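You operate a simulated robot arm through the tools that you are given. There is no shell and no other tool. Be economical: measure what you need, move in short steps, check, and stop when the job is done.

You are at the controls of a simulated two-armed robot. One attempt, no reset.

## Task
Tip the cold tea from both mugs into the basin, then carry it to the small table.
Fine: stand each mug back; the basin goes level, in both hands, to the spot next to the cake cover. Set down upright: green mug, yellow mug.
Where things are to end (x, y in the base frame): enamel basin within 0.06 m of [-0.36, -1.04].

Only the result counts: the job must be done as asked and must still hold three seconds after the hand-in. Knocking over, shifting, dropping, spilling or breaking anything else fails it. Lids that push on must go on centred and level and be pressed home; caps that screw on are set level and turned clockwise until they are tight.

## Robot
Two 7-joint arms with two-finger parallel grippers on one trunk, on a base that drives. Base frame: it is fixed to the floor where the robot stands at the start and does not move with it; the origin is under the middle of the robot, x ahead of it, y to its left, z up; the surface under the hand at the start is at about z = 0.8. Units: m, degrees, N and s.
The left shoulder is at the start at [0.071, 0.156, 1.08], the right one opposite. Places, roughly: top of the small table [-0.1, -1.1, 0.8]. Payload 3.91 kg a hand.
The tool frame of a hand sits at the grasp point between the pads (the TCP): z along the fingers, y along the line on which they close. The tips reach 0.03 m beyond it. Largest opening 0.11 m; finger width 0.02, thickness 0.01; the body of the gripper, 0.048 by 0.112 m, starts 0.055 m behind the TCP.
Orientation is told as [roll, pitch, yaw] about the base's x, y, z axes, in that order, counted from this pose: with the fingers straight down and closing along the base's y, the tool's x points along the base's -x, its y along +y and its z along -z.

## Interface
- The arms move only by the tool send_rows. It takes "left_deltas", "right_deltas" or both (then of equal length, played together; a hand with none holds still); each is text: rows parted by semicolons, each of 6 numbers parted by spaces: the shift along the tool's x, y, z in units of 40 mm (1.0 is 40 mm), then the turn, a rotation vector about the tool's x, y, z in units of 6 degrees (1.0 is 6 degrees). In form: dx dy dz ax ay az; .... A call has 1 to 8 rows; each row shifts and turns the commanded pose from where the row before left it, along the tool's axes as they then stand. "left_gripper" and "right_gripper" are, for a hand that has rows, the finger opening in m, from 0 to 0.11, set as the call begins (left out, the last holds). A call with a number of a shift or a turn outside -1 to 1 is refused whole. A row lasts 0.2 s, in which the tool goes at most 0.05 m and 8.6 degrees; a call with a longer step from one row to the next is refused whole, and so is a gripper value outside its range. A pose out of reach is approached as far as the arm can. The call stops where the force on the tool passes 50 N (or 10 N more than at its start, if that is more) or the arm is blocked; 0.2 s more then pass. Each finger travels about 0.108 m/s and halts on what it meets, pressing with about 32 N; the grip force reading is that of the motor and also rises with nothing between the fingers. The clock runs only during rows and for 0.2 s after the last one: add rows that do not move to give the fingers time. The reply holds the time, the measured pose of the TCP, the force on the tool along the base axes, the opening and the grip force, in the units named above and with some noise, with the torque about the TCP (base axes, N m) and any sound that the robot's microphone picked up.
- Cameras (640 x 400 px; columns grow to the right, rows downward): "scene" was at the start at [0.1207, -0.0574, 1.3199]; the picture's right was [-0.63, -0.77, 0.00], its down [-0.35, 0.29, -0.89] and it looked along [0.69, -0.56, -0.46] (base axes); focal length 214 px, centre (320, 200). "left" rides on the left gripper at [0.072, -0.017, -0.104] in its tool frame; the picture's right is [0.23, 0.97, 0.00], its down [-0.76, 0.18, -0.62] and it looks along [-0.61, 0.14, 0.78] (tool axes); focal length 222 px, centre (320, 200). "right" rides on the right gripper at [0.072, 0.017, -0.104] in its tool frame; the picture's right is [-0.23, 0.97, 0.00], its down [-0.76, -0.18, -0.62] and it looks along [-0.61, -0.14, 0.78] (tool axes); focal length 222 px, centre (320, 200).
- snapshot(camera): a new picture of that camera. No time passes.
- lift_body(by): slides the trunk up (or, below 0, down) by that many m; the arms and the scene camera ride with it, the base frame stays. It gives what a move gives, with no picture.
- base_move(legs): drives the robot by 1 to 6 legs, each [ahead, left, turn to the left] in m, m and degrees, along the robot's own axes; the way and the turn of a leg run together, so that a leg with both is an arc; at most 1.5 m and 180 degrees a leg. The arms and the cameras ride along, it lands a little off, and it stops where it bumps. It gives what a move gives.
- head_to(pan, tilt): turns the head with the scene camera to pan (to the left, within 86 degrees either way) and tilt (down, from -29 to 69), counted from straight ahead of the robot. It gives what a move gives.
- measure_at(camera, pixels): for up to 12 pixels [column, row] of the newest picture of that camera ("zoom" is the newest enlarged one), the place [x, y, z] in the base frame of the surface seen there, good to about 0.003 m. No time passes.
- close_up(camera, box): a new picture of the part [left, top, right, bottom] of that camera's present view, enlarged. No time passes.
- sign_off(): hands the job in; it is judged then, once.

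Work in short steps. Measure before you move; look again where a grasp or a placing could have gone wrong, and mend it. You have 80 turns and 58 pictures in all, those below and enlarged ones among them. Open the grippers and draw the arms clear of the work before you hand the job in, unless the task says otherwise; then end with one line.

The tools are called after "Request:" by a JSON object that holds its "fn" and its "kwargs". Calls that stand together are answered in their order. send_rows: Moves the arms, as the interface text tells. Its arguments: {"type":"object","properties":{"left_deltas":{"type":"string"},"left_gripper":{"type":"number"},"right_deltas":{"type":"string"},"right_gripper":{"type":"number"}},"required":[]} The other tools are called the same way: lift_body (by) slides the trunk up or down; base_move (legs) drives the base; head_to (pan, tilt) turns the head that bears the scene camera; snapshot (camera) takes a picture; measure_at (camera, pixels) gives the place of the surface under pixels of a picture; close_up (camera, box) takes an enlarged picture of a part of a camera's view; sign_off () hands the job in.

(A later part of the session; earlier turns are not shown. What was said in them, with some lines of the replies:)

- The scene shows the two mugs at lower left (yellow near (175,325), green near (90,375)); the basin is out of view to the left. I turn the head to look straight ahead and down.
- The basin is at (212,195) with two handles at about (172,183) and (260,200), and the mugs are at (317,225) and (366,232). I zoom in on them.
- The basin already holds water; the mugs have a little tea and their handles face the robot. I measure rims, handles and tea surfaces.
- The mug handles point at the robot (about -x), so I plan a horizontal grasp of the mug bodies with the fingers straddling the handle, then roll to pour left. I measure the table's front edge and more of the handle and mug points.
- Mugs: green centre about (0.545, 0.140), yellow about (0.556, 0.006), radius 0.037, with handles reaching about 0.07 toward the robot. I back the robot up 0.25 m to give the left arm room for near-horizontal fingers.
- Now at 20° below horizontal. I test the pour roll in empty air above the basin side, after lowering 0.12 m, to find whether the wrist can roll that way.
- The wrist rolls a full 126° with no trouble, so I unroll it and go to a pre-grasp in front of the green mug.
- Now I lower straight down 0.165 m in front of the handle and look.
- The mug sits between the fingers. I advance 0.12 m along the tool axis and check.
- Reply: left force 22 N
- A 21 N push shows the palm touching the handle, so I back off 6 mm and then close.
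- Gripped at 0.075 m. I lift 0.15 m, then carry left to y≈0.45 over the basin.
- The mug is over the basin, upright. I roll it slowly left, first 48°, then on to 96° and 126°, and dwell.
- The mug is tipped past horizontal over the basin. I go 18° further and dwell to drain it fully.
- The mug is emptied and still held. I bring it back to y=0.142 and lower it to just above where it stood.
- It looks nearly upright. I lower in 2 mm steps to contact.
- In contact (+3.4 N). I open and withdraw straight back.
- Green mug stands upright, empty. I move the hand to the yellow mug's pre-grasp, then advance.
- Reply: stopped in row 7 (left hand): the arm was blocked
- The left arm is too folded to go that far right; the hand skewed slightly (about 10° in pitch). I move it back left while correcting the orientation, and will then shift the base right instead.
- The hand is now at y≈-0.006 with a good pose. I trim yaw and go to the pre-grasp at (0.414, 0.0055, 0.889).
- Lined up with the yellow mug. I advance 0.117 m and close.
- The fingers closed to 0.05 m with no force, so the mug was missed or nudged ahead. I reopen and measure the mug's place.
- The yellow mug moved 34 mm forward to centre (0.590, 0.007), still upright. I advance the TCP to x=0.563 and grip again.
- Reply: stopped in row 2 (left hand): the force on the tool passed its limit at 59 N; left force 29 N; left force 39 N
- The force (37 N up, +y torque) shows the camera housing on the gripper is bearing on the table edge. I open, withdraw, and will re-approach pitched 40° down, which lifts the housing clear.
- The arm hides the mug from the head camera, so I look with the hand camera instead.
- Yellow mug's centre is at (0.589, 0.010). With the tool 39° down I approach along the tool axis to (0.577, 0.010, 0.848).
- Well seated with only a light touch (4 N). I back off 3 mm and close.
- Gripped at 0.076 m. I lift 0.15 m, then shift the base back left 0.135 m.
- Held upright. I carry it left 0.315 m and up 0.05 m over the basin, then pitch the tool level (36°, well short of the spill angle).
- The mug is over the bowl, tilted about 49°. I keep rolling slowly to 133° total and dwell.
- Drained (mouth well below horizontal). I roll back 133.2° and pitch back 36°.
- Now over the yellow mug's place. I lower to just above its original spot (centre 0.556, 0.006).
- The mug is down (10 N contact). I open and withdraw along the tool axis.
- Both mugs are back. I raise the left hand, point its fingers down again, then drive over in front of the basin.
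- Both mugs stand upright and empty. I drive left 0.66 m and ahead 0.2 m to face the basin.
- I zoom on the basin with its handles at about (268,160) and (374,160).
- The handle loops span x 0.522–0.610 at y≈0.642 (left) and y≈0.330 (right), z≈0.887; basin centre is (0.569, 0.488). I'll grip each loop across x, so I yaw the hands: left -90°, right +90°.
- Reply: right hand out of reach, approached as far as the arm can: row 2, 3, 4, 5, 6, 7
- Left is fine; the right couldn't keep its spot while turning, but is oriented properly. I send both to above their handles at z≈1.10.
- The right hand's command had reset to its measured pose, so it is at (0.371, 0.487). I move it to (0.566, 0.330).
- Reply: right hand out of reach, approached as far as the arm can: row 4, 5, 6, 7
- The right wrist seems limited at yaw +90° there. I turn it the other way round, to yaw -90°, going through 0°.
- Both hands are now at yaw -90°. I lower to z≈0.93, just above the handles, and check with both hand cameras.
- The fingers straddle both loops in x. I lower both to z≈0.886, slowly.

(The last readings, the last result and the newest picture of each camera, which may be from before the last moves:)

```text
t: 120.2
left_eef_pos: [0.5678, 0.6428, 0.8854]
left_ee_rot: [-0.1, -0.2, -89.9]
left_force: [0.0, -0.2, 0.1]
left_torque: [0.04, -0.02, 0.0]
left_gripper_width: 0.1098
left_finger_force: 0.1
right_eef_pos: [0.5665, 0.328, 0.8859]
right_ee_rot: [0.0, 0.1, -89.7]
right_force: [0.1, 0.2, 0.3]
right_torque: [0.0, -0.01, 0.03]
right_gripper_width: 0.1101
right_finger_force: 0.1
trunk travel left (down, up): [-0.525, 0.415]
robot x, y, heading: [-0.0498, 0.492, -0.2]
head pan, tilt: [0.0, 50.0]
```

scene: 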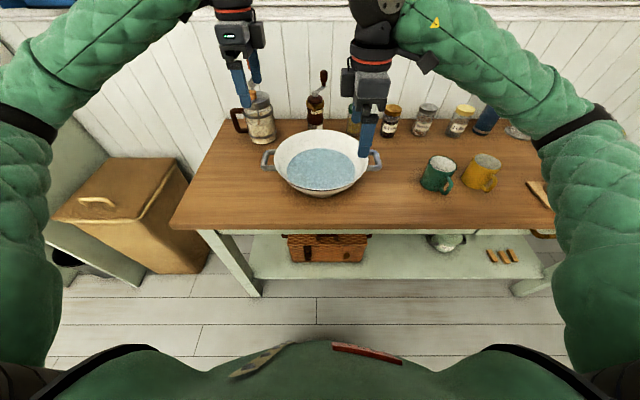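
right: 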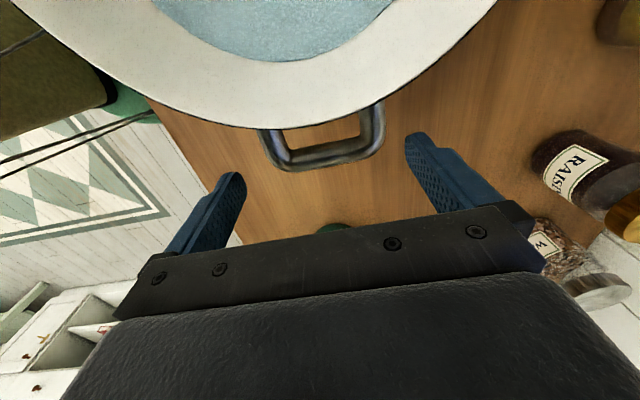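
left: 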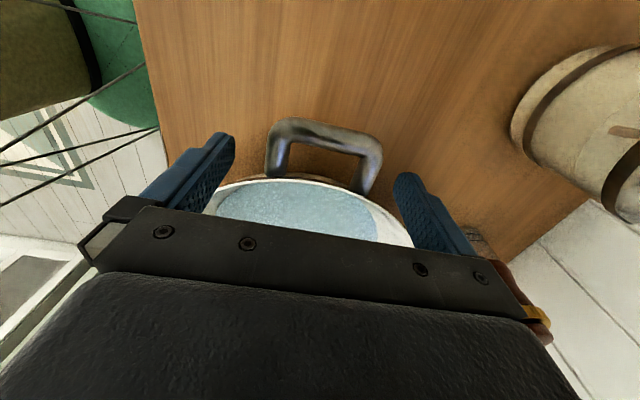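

No contact yet. I close both grippers onto the loops.

Request:
{"fn": "send_rows", "kwargs": {"left_deltas": "0 0 0 0 0 0;0 0 0 0 0 0;0 0 0 0 0 0;0 0 0 0 0 0", "right_deltas": "0 0 0 0 0 0;0 0 0 0 0 0;0 0 0 0 0 0;0 0 0 0 0 0", "left_gripper": 0.06, "right_gripper": 0.06}}

Request:
{"fn": "close_up", "kwargs": {"camera": "scene", "box": [240, 100, 404, 210]}}

```text
t: 121.2
left_eef_pos: [0.5669, 0.6431, 0.8874]
left_ee_rot: [-0.2, -0.2, -89.9]
left_force: [0.7, 1.1, 1.0]
left_torque: [-0.04, 0.02, 0.23]
left_gripper_width: 0.0894
left_finger_force: 31.7
right_eef_pos: [0.5666, 0.3279, 0.8863]
right_ee_rot: [0.1, 0.0, -89.6]
right_force: [1.3, -0.8, 0.7]
right_torque: [-0.07, -0.08, -0.2]
right_gripper_width: 0.0893
right_finger_force: 32.0
trunk travel left (down, up): [-0.525, 0.415]
robot x, y, heading: [-0.0536, 0.4914, -0.2]
head pan, tilt: [0.0, 50.0]
```

```text
3.64 times, centred on (322, 155) of scene
```

zoom: 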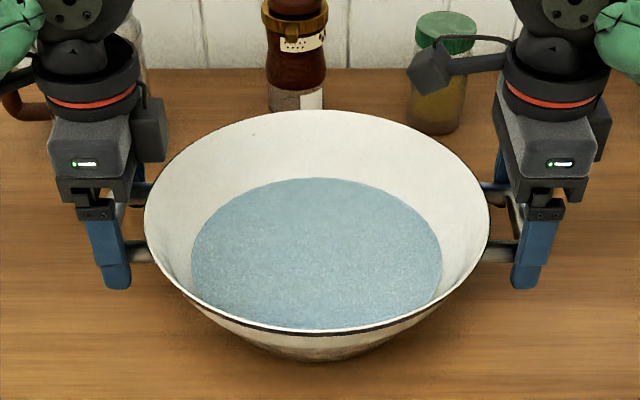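

Both loops are gripped at 0.089 m. I lift with the trunk so both sides rise equally: 0.02 m first.

Request:
{"fn": "lift_body", "kwargs": {"by": 0.02}}

Request:
{"fn": "snapshot", "kwargs": {"camera": "scene"}}

```text
t: 121.9
left_eef_pos: [0.5684, 0.6427, 0.9042]
left_ee_rot: [-0.2, -0.1, -89.8]
left_force: [0.1, 1.7, -7.4]
left_torque: [0.17, -0.07, 0.05]
left_gripper_width: 0.0895
left_finger_force: 32.5
right_eef_pos: [0.569, 0.3264, 0.9048]
right_ee_rot: [-0.1, 0.0, -89.8]
right_force: [-0.1, -1.7, -8.6]
right_torque: [-0.27, 0.05, -0.02]
right_gripper_width: 0.0891
right_finger_force: 32.2
trunk travel left (down, up): [-0.545, 0.395]
robot x, y, heading: [-0.049, 0.4918, 0.1]
head pan, tilt: [0.0, 50.0]
```

```text
17 pictures are left
```

scene: 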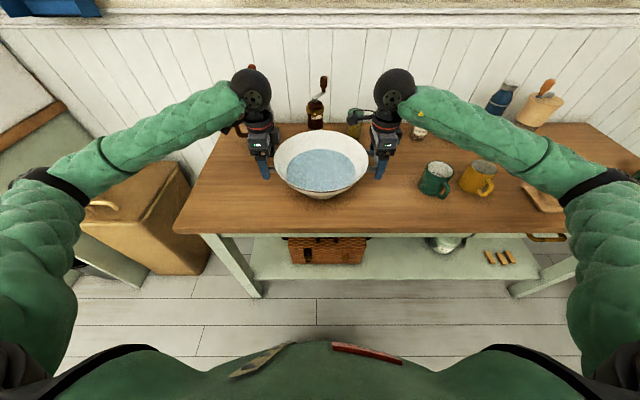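

The basin is up with about 8 N per hand, level. I raise another 0.1 m, then back away from the table 0.4 m.

Request:
{"fn": "lift_body", "kwargs": {"by": 0.1}}

Request:
{"fn": "base_move", "kwargs": {"legs": [[-0.2, 0, 0], [-0.2, 0, 0]]}}

Request:
{"fn": "head_to", "kwargs": {"pan": -75, "tilt": 30}}

Request:
{"fn": "snapshot", "kwargs": {"camera": "scene"}}

```text
t: 123.2
left_eef_pos: [0.5677, 0.6416, 1.0053]
left_ee_rot: [-0.2, -0.2, -89.8]
left_force: [-0.4, 2.4, -8.7]
left_torque: [-0.12, -0.02, -0.12]
left_gripper_width: 0.0896
left_finger_force: 31.9
right_eef_pos: [0.5679, 0.3272, 1.0055]
right_ee_rot: [-0.2, 0.0, -89.7]
right_force: [0.2, -3.3, -7.1]
right_torque: [0.19, -0.01, 0.12]
right_gripper_width: 0.0896
right_finger_force: 31.8
trunk travel left (down, up): [-0.645, 0.295]
robot x, y, heading: [-0.0475, 0.4917, -0.2]
head pan, tilt: [0.0, 50.0]
```

```text
t: 126.0
left_eef_pos: [0.1667, 0.6433, 1.0073]
left_ee_rot: [-0.1, -0.1, -89.7]
left_force: [-0.5, 2.1, -7.5]
left_torque: [-0.02, -0.05, -0.01]
left_gripper_width: 0.0892
left_finger_force: 32.3
right_eef_pos: [0.167, 0.3291, 1.0059]
right_ee_rot: [0.0, 0.0, -89.6]
right_force: [-0.5, -1.2, -7.4]
right_torque: [-0.06, 0.01, 0.02]
right_gripper_width: 0.0892
right_finger_force: 32.1
trunk travel left (down, up): [-0.645, 0.295]
robot x, y, heading: [-0.4523, 0.4929, 0.1]
head pan, tilt: [0.0, 50.0]
```

```text
t: 127.5
left_eef_pos: [0.1673, 0.6438, 1.0047]
left_ee_rot: [-0.1, -0.2, -89.6]
left_force: [0.2, 0.2, -7.3]
left_torque: [-0.08, -0.03, 0.1]
left_gripper_width: 0.0892
left_finger_force: 32.0
right_eef_pos: [0.1661, 0.3292, 1.0055]
right_ee_rot: [-0.1, 0.1, -89.7]
right_force: [0.5, -0.1, -8.1]
right_torque: [-0.01, 0.0, -0.1]
right_gripper_width: 0.0889
right_finger_force: 32.0
trunk travel left (down, up): [-0.645, 0.295]
robot x, y, heading: [-0.4494, 0.4919, 0.1]
head pan, tilt: [-75.0, 30.0]
```

```text
16 pictures are left
```

scene: 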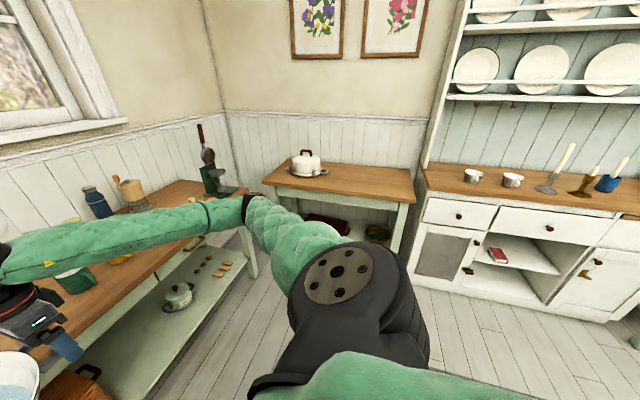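

The small table shows at (340,180), with the cake cover at its left and a dresser to its right. I measure its edges and the cover.

Request:
{"fn": "measure_at", "kwargs": {"camera": "scene", "pixels": [[265, 183], [410, 200], [408, 168], [350, 178], [370, 175], [340, 190], [305, 165], [325, 170], [322, 160], [440, 190], [425, 215], [305, 152]]}}

```text
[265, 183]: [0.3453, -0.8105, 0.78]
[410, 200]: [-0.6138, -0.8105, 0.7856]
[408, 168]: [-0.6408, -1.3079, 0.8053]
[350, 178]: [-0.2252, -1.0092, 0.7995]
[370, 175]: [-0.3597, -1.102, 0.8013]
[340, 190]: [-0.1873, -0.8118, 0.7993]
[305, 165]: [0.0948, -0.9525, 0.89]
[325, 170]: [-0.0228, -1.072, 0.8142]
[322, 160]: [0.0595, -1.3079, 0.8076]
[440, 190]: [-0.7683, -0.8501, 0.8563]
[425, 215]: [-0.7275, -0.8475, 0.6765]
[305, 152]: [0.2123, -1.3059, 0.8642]
```

Small table spans x -0.64..0.35, y -0.81..-1.31; the target spot is clear. The basin sits 0.617 m ahead of the robot, so I turn right 90°, then check.

Request:
{"fn": "base_move", "kwargs": {"legs": [[0, 0, -45], [0, 0, -45]]}}

Request:
{"fn": "head_to", "kwargs": {"pan": 0, "tilt": 40}}

Request:
{"fn": "snapshot", "kwargs": {"camera": "scene"}}

```text
t: 132.0
left_eef_pos: [-0.2976, -0.125, 1.0055]
left_ee_rot: [-0.2, -0.1, -179.6]
left_force: [-0.9, -0.2, -8.3]
left_torque: [0.01, 0.05, -0.05]
left_gripper_width: 0.0898
left_finger_force: 31.7
right_eef_pos: [-0.6125, -0.1264, 1.0053]
right_ee_rot: [-0.1, -0.1, -179.2]
right_force: [1.0, -0.6, -8.8]
right_torque: [-0.02, -0.06, -0.02]
right_gripper_width: 0.0891
right_finger_force: 32.5
trunk travel left (down, up): [-0.645, 0.295]
robot x, y, heading: [-0.4519, 0.4922, -90.0]
head pan, tilt: [-75.0, 30.0]
```

```text
t: 133.4
left_eef_pos: [-0.2971, -0.1254, 1.005]
left_ee_rot: [-0.2, -0.2, -179.5]
left_force: [0.0, -1.2, -8.1]
left_torque: [0.01, 0.09, 0.05]
left_gripper_width: 0.0894
left_finger_force: 31.7
right_eef_pos: [-0.6125, -0.1265, 1.0043]
right_ee_rot: [-0.1, -0.1, -179.3]
right_force: [0.2, -1.0, -8.1]
right_torque: [0.03, 0.01, -0.05]
right_gripper_width: 0.0887
right_finger_force: 32.4
trunk travel left (down, up): [-0.645, 0.295]
robot x, y, heading: [-0.4521, 0.4914, -89.6]
head pan, tilt: [0.0, 40.0]
```

```text
15 pictures are left
```

scene: 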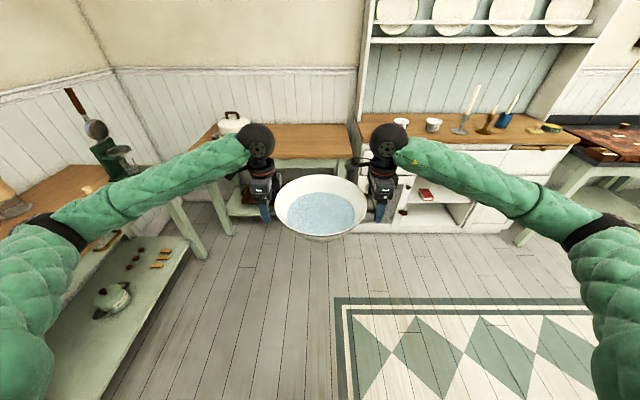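

The basin is level at (-0.455, -0.126). I check the left elbow's clearance at (60,230) against the table and the stand before driving.

Request:
{"fn": "measure_at", "kwargs": {"camera": "scene", "pixels": [[60, 230], [15, 230], [90, 225], [580, 235], [620, 240], [320, 210], [230, 125], [95, 185], [108, 150]]}}

```text
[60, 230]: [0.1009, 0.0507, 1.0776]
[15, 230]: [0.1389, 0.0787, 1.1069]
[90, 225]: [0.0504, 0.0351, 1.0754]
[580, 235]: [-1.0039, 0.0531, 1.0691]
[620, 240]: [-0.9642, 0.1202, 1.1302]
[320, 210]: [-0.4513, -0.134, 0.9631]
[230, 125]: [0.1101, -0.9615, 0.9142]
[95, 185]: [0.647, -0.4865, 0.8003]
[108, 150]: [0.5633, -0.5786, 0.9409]
```

With the elbows this wide, the left forearm would come down on the cake cover. I extend both arms 0.19 m forward together to bring the elbows in and back.

Request:
{"fn": "send_rows", "kwargs": {"left_deltas": "0 0.3 0 0 0 0;0 0.7 0 0 0 0;0 0.7 0 0 0 0;0 0.7 0 0 0 0;0 0.7 0 0 0 0;0 0.7 0 0 0 0;0 0.7 0 0 0 0;0 0.3 0 0 0 0", "right_deltas": "0 0.3 0 0 0 0;0 0.7 0 0 0 0;0 0.7 0 0 0 0;0 0.7 0 0 0 0;0 0.7 0 0 0 0;0 0.7 0 0 0 0;0 0.7 0 0 0 0;0 0.3 0 0 0 0"}}

Request:
{"fn": "snapshot", "kwargs": {"camera": "scene"}}

```text
t: 135.2
left_eef_pos: [-0.2966, -0.3166, 1.0034]
left_ee_rot: [-0.3, -0.2, -179.5]
left_force: [4.2, 0.4, -7.8]
left_torque: [0.26, -0.06, 0.33]
left_gripper_width: 0.0895
left_finger_force: 32.0
right_eef_pos: [-0.6098, -0.3198, 1.0051]
right_ee_rot: [0.0, 0.0, -179.4]
right_force: [-4.2, 0.9, -7.4]
right_torque: [-0.23, 0.08, -0.22]
right_gripper_width: 0.0892
right_finger_force: 32.2
trunk travel left (down, up): [-0.645, 0.295]
robot x, y, heading: [-0.4541, 0.493, -89.8]
head pan, tilt: [0.0, 40.0]
```

```text
14 pictures are left
```

scene: 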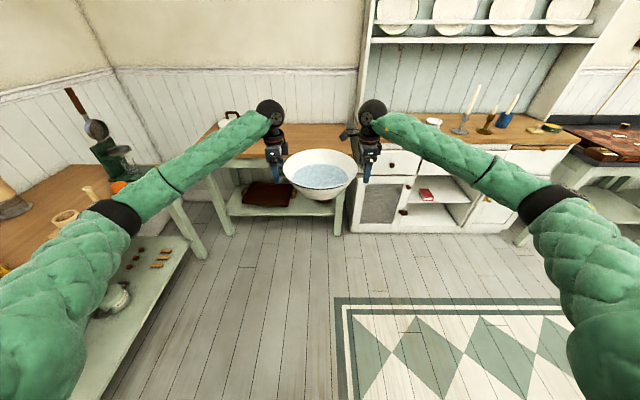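

Better. I measure along the left and right forearms and the cake cover.

Request:
{"fn": "measure_at", "kwargs": {"camera": "scene", "pixels": [[120, 215], [105, 215], [165, 185], [165, 200], [205, 155], [220, 150], [245, 125], [540, 205], [455, 155], [228, 118], [270, 110]]}}

```text
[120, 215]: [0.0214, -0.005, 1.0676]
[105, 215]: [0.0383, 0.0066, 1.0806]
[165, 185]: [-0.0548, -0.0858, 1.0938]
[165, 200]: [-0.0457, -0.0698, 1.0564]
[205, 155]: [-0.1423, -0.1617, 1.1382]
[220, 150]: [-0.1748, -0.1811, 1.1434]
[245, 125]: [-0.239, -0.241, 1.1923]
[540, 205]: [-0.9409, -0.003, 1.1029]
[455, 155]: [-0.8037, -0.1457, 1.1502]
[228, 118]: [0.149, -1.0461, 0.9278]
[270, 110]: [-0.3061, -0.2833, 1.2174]
```

The forearm would clear the cover only narrowly, so I extend another 0.06 m, then shift left 0.083 m and drive ahead 0.5 m.

Request:
{"fn": "send_rows", "kwargs": {"left_deltas": "0 0.3 0 0 0 0;0 0.45 0 0 0 0;0 0.45 0 0 0 0;0 0.3 0 0 0 0;0 0 0 0 0 0", "right_deltas": "0 0.3 0 0 0 0;0 0.45 0 0 0 0;0 0.45 0 0 0 0;0 0.3 0 0 0 0;0 0 0 0 0 0"}}

Request:
{"fn": "base_move", "kwargs": {"legs": [[0, 0.083, 0], [0.5, 0, 0]]}}

Request:
{"fn": "snapshot", "kwargs": {"camera": "scene"}}

```text
t: 136.4
left_eef_pos: [-0.2945, -0.378, 1.0048]
left_ee_rot: [-0.1, -0.1, -179.5]
left_force: [3.6, 1.0, -4.3]
left_torque: [-0.06, 0.78, 0.08]
left_gripper_width: 0.0893
left_finger_force: 31.9
right_eef_pos: [-0.6091, -0.3777, 1.0046]
right_ee_rot: [0.0, 0.0, -179.3]
right_force: [-3.4, -1.1, -11.9]
right_torque: [0.07, 0.42, -0.28]
right_gripper_width: 0.0892
right_finger_force: 32.3
trunk travel left (down, up): [-0.645, 0.295]
robot x, y, heading: [-0.4521, 0.4911, -89.8]
head pan, tilt: [0.0, 40.0]
```

```text
t: 140.1
left_eef_pos: [-0.2098, -0.8825, 1.0034]
left_ee_rot: [-0.2, -0.2, -179.3]
left_force: [-3.3, 0.3, -10.1]
left_torque: [0.05, -0.15, -0.11]
left_gripper_width: 0.0893
left_finger_force: 31.7
right_eef_pos: [-0.5224, -0.8849, 1.0035]
right_ee_rot: [-0.2, 0.0, -179.2]
right_force: [3.3, -1.1, -6.4]
right_torque: [-0.03, -0.26, -0.09]
right_gripper_width: 0.0893
right_finger_force: 31.6
trunk travel left (down, up): [-0.645, 0.295]
robot x, y, heading: [-0.3676, -0.0135, -89.8]
head pan, tilt: [0.0, 40.0]
```

```text
13 pictures are left
```

scene: 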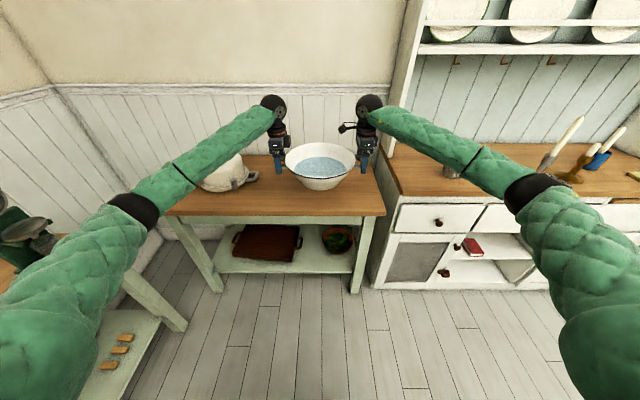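

The basin is at (-0.366, -0.884). I measure the cake cover's edges and the left forearm before the last 0.155 m.

Request:
{"fn": "measure_at", "kwargs": {"camera": "scene", "pixels": [[206, 185], [225, 188], [238, 165], [243, 180], [253, 177], [235, 187], [228, 165], [140, 200], [185, 170], [225, 145], [160, 195], [470, 155]]}}

```text
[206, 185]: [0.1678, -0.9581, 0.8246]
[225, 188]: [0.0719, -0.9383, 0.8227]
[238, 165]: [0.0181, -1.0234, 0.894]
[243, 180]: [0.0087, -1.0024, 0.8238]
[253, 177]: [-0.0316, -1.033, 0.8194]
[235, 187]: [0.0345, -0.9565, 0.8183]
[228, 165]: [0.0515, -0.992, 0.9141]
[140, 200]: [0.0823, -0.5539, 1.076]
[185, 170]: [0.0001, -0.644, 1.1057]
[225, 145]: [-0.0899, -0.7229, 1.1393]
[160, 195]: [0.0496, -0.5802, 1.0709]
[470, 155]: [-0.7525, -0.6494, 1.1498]
```

Clearance between the forearm and the cover will be about 9 cm. I drive the last 0.155 m and check the pose.

Request:
{"fn": "base_move", "kwargs": {"legs": [[0.155, 0, 0]]}}

Request:
{"fn": "lift_body", "kwargs": {"by": -0.08}}

Request:
{"fn": "snapshot", "kwargs": {"camera": "scene"}}

```text
t: 141.5
left_eef_pos: [-0.2083, -1.0394, 1.0039]
left_ee_rot: [-0.3, -0.2, -179.4]
left_force: [0.4, -1.4, -9.6]
left_torque: [-0.03, 0.0, -0.12]
left_gripper_width: 0.0894
left_finger_force: 32.0
right_eef_pos: [-0.5237, -1.0412, 1.005]
right_ee_rot: [-0.1, 0.0, -179.2]
right_force: [0.8, -0.3, -6.8]
right_torque: [0.06, -0.35, 0.14]
right_gripper_width: 0.0894
right_finger_force: 32.2
trunk travel left (down, up): [-0.645, 0.295]
robot x, y, heading: [-0.3647, -0.1647, -89.7]
head pan, tilt: [0.0, 40.0]
```

```text
t: 142.7
left_eef_pos: [-0.2092, -1.0371, 0.9234]
left_ee_rot: [-0.3, -0.2, -179.5]
left_force: [-0.5, 0.5, -8.1]
left_torque: [0.01, -0.23, -0.1]
left_gripper_width: 0.089
left_finger_force: 32.1
right_eef_pos: [-0.5229, -1.0412, 0.9249]
right_ee_rot: [-0.1, 0.0, -179.3]
right_force: [0.0, -0.1, -7.7]
right_torque: [-0.07, 0.18, 0.16]
right_gripper_width: 0.0894
right_finger_force: 32.2
trunk travel left (down, up): [-0.565, 0.375]
robot x, y, heading: [-0.3639, -0.168, -89.7]
head pan, tilt: [0.0, 40.0]
```

```text
12 pictures are left
```

scene: 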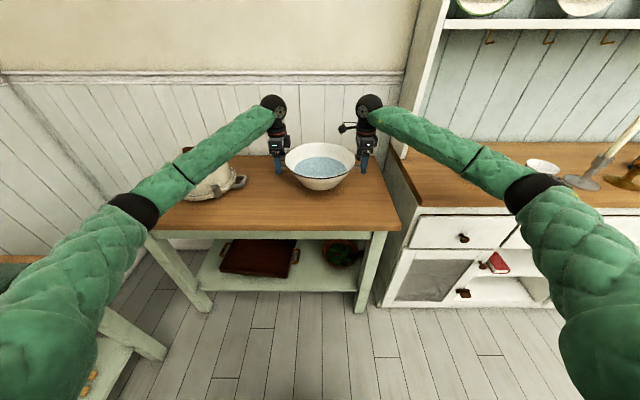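

Clear all round. I lower 0.033 m, then finish in small steps to contact.

Request:
{"fn": "lift_body", "kwargs": {"by": -0.033}}

Request:
{"fn": "lift_body", "kwargs": {"by": -0.004}}

```text
t: 143.4
left_eef_pos: [-0.209, -1.0376, 0.89]
left_ee_rot: [-0.1, -0.1, -179.4]
left_force: [-0.5, 0.3, -9.2]
left_torque: [0.0, -0.12, -0.09]
left_gripper_width: 0.089
left_finger_force: 32.3
right_eef_pos: [-0.5226, -1.0394, 0.8927]
right_ee_rot: [-0.2, 0.1, -179.3]
right_force: [0.2, -0.6, -6.8]
right_torque: [0.01, -0.18, -0.03]
right_gripper_width: 0.0893
right_finger_force: 32.1
trunk travel left (down, up): [-0.532, 0.408]
robot x, y, heading: [-0.3646, -0.1726, -89.7]
head pan, tilt: [0.0, 40.0]
```

```text
t: 144.0
left_eef_pos: [-0.2081, -1.0372, 0.887]
left_ee_rot: [-0.2, -0.3, -179.4]
left_force: [-0.6, 0.9, -8.2]
left_torque: [0.02, -0.09, -0.09]
left_gripper_width: 0.0893
left_finger_force: 31.8
right_eef_pos: [-0.5231, -1.0405, 0.8892]
right_ee_rot: [-0.1, 0.0, -179.2]
right_force: [0.4, 0.1, -6.7]
right_torque: [-0.03, -0.25, -0.07]
right_gripper_width: 0.0892
right_finger_force: 31.8
trunk travel left (down, up): [-0.528, 0.412]
robot x, y, heading: [-0.3658, -0.1683, -89.8]
head pan, tilt: [0.0, 40.0]
```

No contact yet; 2.5 mm more.

Request:
{"fn": "lift_body", "kwargs": {"by": -0.0025}}

```text
t: 144.5
left_eef_pos: [-0.2086, -1.0369, 0.8866]
left_ee_rot: [-0.2, -0.2, -179.4]
left_force: [-1.4, -6.9, 6.9]
left_torque: [-0.03, -0.67, -0.32]
left_gripper_width: 0.089
left_finger_force: 32.2
right_eef_pos: [-0.5224, -1.0401, 0.888]
right_ee_rot: [0.0, 0.1, -179.2]
right_force: [1.9, -4.7, 2.6]
right_torque: [-0.58, -0.72, -0.19]
right_gripper_width: 0.0892
right_finger_force: 32.1
trunk travel left (down, up): [-0.526, 0.414]
robot x, y, heading: [-0.3624, -0.1691, -89.8]
head pan, tilt: [0.0, 40.0]
```

The basin is resting on the table (forces reversed). I open both grippers and raise them straight up.

Request:
{"fn": "send_rows", "kwargs": {"left_deltas": "0 0 0 0 0 0;0 0 0 0 0 0;0 0 0 0 0 0", "right_deltas": "0 0 0 0 0 0;0 0 0 0 0 0;0 0 0 0 0 0", "left_gripper": 0.11, "right_gripper": 0.11}}

Request:
{"fn": "lift_body", "kwargs": {"by": 0.15}}

Request:
{"fn": "snapshot", "kwargs": {"camera": "scene"}}

```text
t: 145.3
left_eef_pos: [-0.2095, -1.0365, 0.8846]
left_ee_rot: [-0.2, -0.2, -179.4]
left_force: [0.3, 0.2, -0.1]
left_torque: [0.01, -0.04, -0.01]
left_gripper_width: 0.1099
left_finger_force: 0.1
right_eef_pos: [-0.5229, -1.0396, 0.8856]
right_ee_rot: [0.0, -0.1, -179.3]
right_force: [1.3, -0.5, 0.2]
right_torque: [0.01, 0.02, 0.03]
right_gripper_width: 0.1102
right_finger_force: 0.2
trunk travel left (down, up): [-0.526, 0.414]
robot x, y, heading: [-0.3655, -0.1669, -89.7]
head pan, tilt: [0.0, 40.0]
```

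```text
t: 147.0
left_eef_pos: [-0.2089, -1.0381, 1.0335]
left_ee_rot: [-0.3, -0.2, -179.4]
left_force: [0.0, 0.3, -0.3]
left_torque: [-0.01, 0.01, -0.06]
left_gripper_width: 0.1101
left_finger_force: 0.0
right_eef_pos: [-0.5235, -1.0394, 1.0352]
right_ee_rot: [-0.1, 0.1, -179.3]
right_force: [0.7, 0.9, 0.0]
right_torque: [0.01, -0.01, -0.02]
right_gripper_width: 0.1101
right_finger_force: 0.0
trunk travel left (down, up): [-0.676, 0.264]
robot x, y, heading: [-0.3631, -0.1706, -89.7]
head pan, tilt: [0.0, 40.0]
```

```text
11 pictures are left
```

scene: 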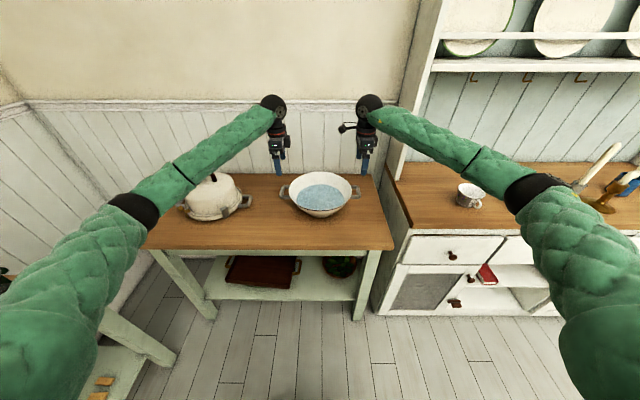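

The basin stands upright beside the cake cover. I back away 0.5 m and verify the basin's place and, turning the head, the mugs.

Request:
{"fn": "base_move", "kwargs": {"legs": [[-0.45, 0, 0]]}}

Request:
{"fn": "snapshot", "kwargs": {"camera": "scene"}}

Request:
{"fn": "measure_at", "kwargs": {"camera": "scene", "pixels": [[320, 130], [320, 135]]}}

Request:
{"fn": "head_to", "kwargs": {"pan": 75, "tilt": 35}}

Request:
{"fn": "snapshot", "kwargs": {"camera": "scene"}}

```text
t: 149.8
left_eef_pos: [-0.2149, -0.5848, 1.035]
left_ee_rot: [-0.1, -0.3, -179.6]
left_force: [0.0, 0.6, 0.7]
left_torque: [-0.05, -0.02, -0.01]
left_gripper_width: 0.11
left_finger_force: 0.1
right_eef_pos: [-0.5283, -0.5856, 1.0371]
right_ee_rot: [-0.1, 0.0, -179.6]
right_force: [-1.0, -0.7, 0.7]
right_torque: [-0.01, 0.01, 0.0]
right_gripper_width: 0.1102
right_finger_force: 0.0
trunk travel left (down, up): [-0.676, 0.264]
robot x, y, heading: [-0.3663, 0.2867, -89.8]
head pan, tilt: [0.0, 40.0]
```

```text
10 pictures are left
```

scene: 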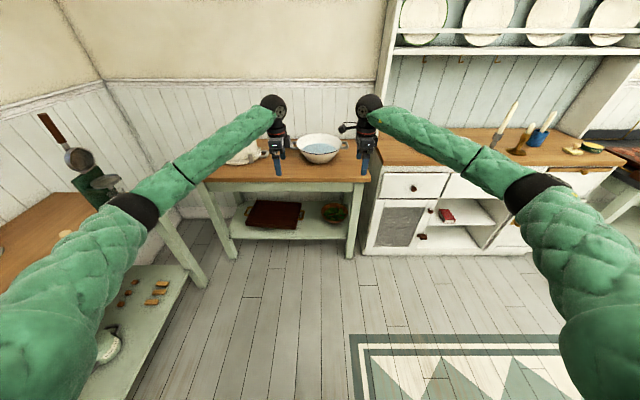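

```text
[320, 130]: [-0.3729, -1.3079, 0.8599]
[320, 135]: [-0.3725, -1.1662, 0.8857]
```

```text
t: 151.2
left_eef_pos: [-0.2134, -0.5841, 1.0345]
left_ee_rot: [-0.2, -0.3, -179.7]
left_force: [0.7, -0.2, -0.2]
left_torque: [-0.01, -0.01, 0.03]
left_gripper_width: 0.1099
left_finger_force: 0.0
right_eef_pos: [-0.5277, -0.5869, 1.0361]
right_ee_rot: [0.1, 0.0, -179.5]
right_force: [0.4, -0.7, 0.7]
right_torque: [-0.01, 0.02, 0.02]
right_gripper_width: 0.11
right_finger_force: 0.1
trunk travel left (down, up): [-0.676, 0.264]
robot x, y, heading: [-0.3675, 0.2843, -90.1]
head pan, tilt: [75.0, 35.0]
```

```text
9 pictures are left
```

scene: 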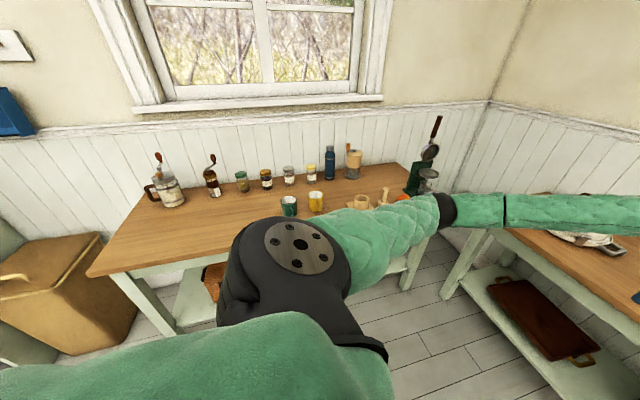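

The basin's rear rim at y -1.166 puts its centre near (-0.367, -1.037), within tolerance. Both mugs stand upright at (289,206) and (315,202), and the arms are clear and open, so I hand in.

Request:
{"fn": "sign_off", "kwargs": {}}

```text
The job is handed in.
```

I tipped both mugs into the basin and carried it level in both hands to the small table. It stands next to the cake cover, centred at about (-0.367, -1.037), roughly 8 mm from the target. The green and yellow mugs are back upright near where they started; the yellow one got nudged about 3 cm on my first grasp attempt, and I returned it to its original spot.
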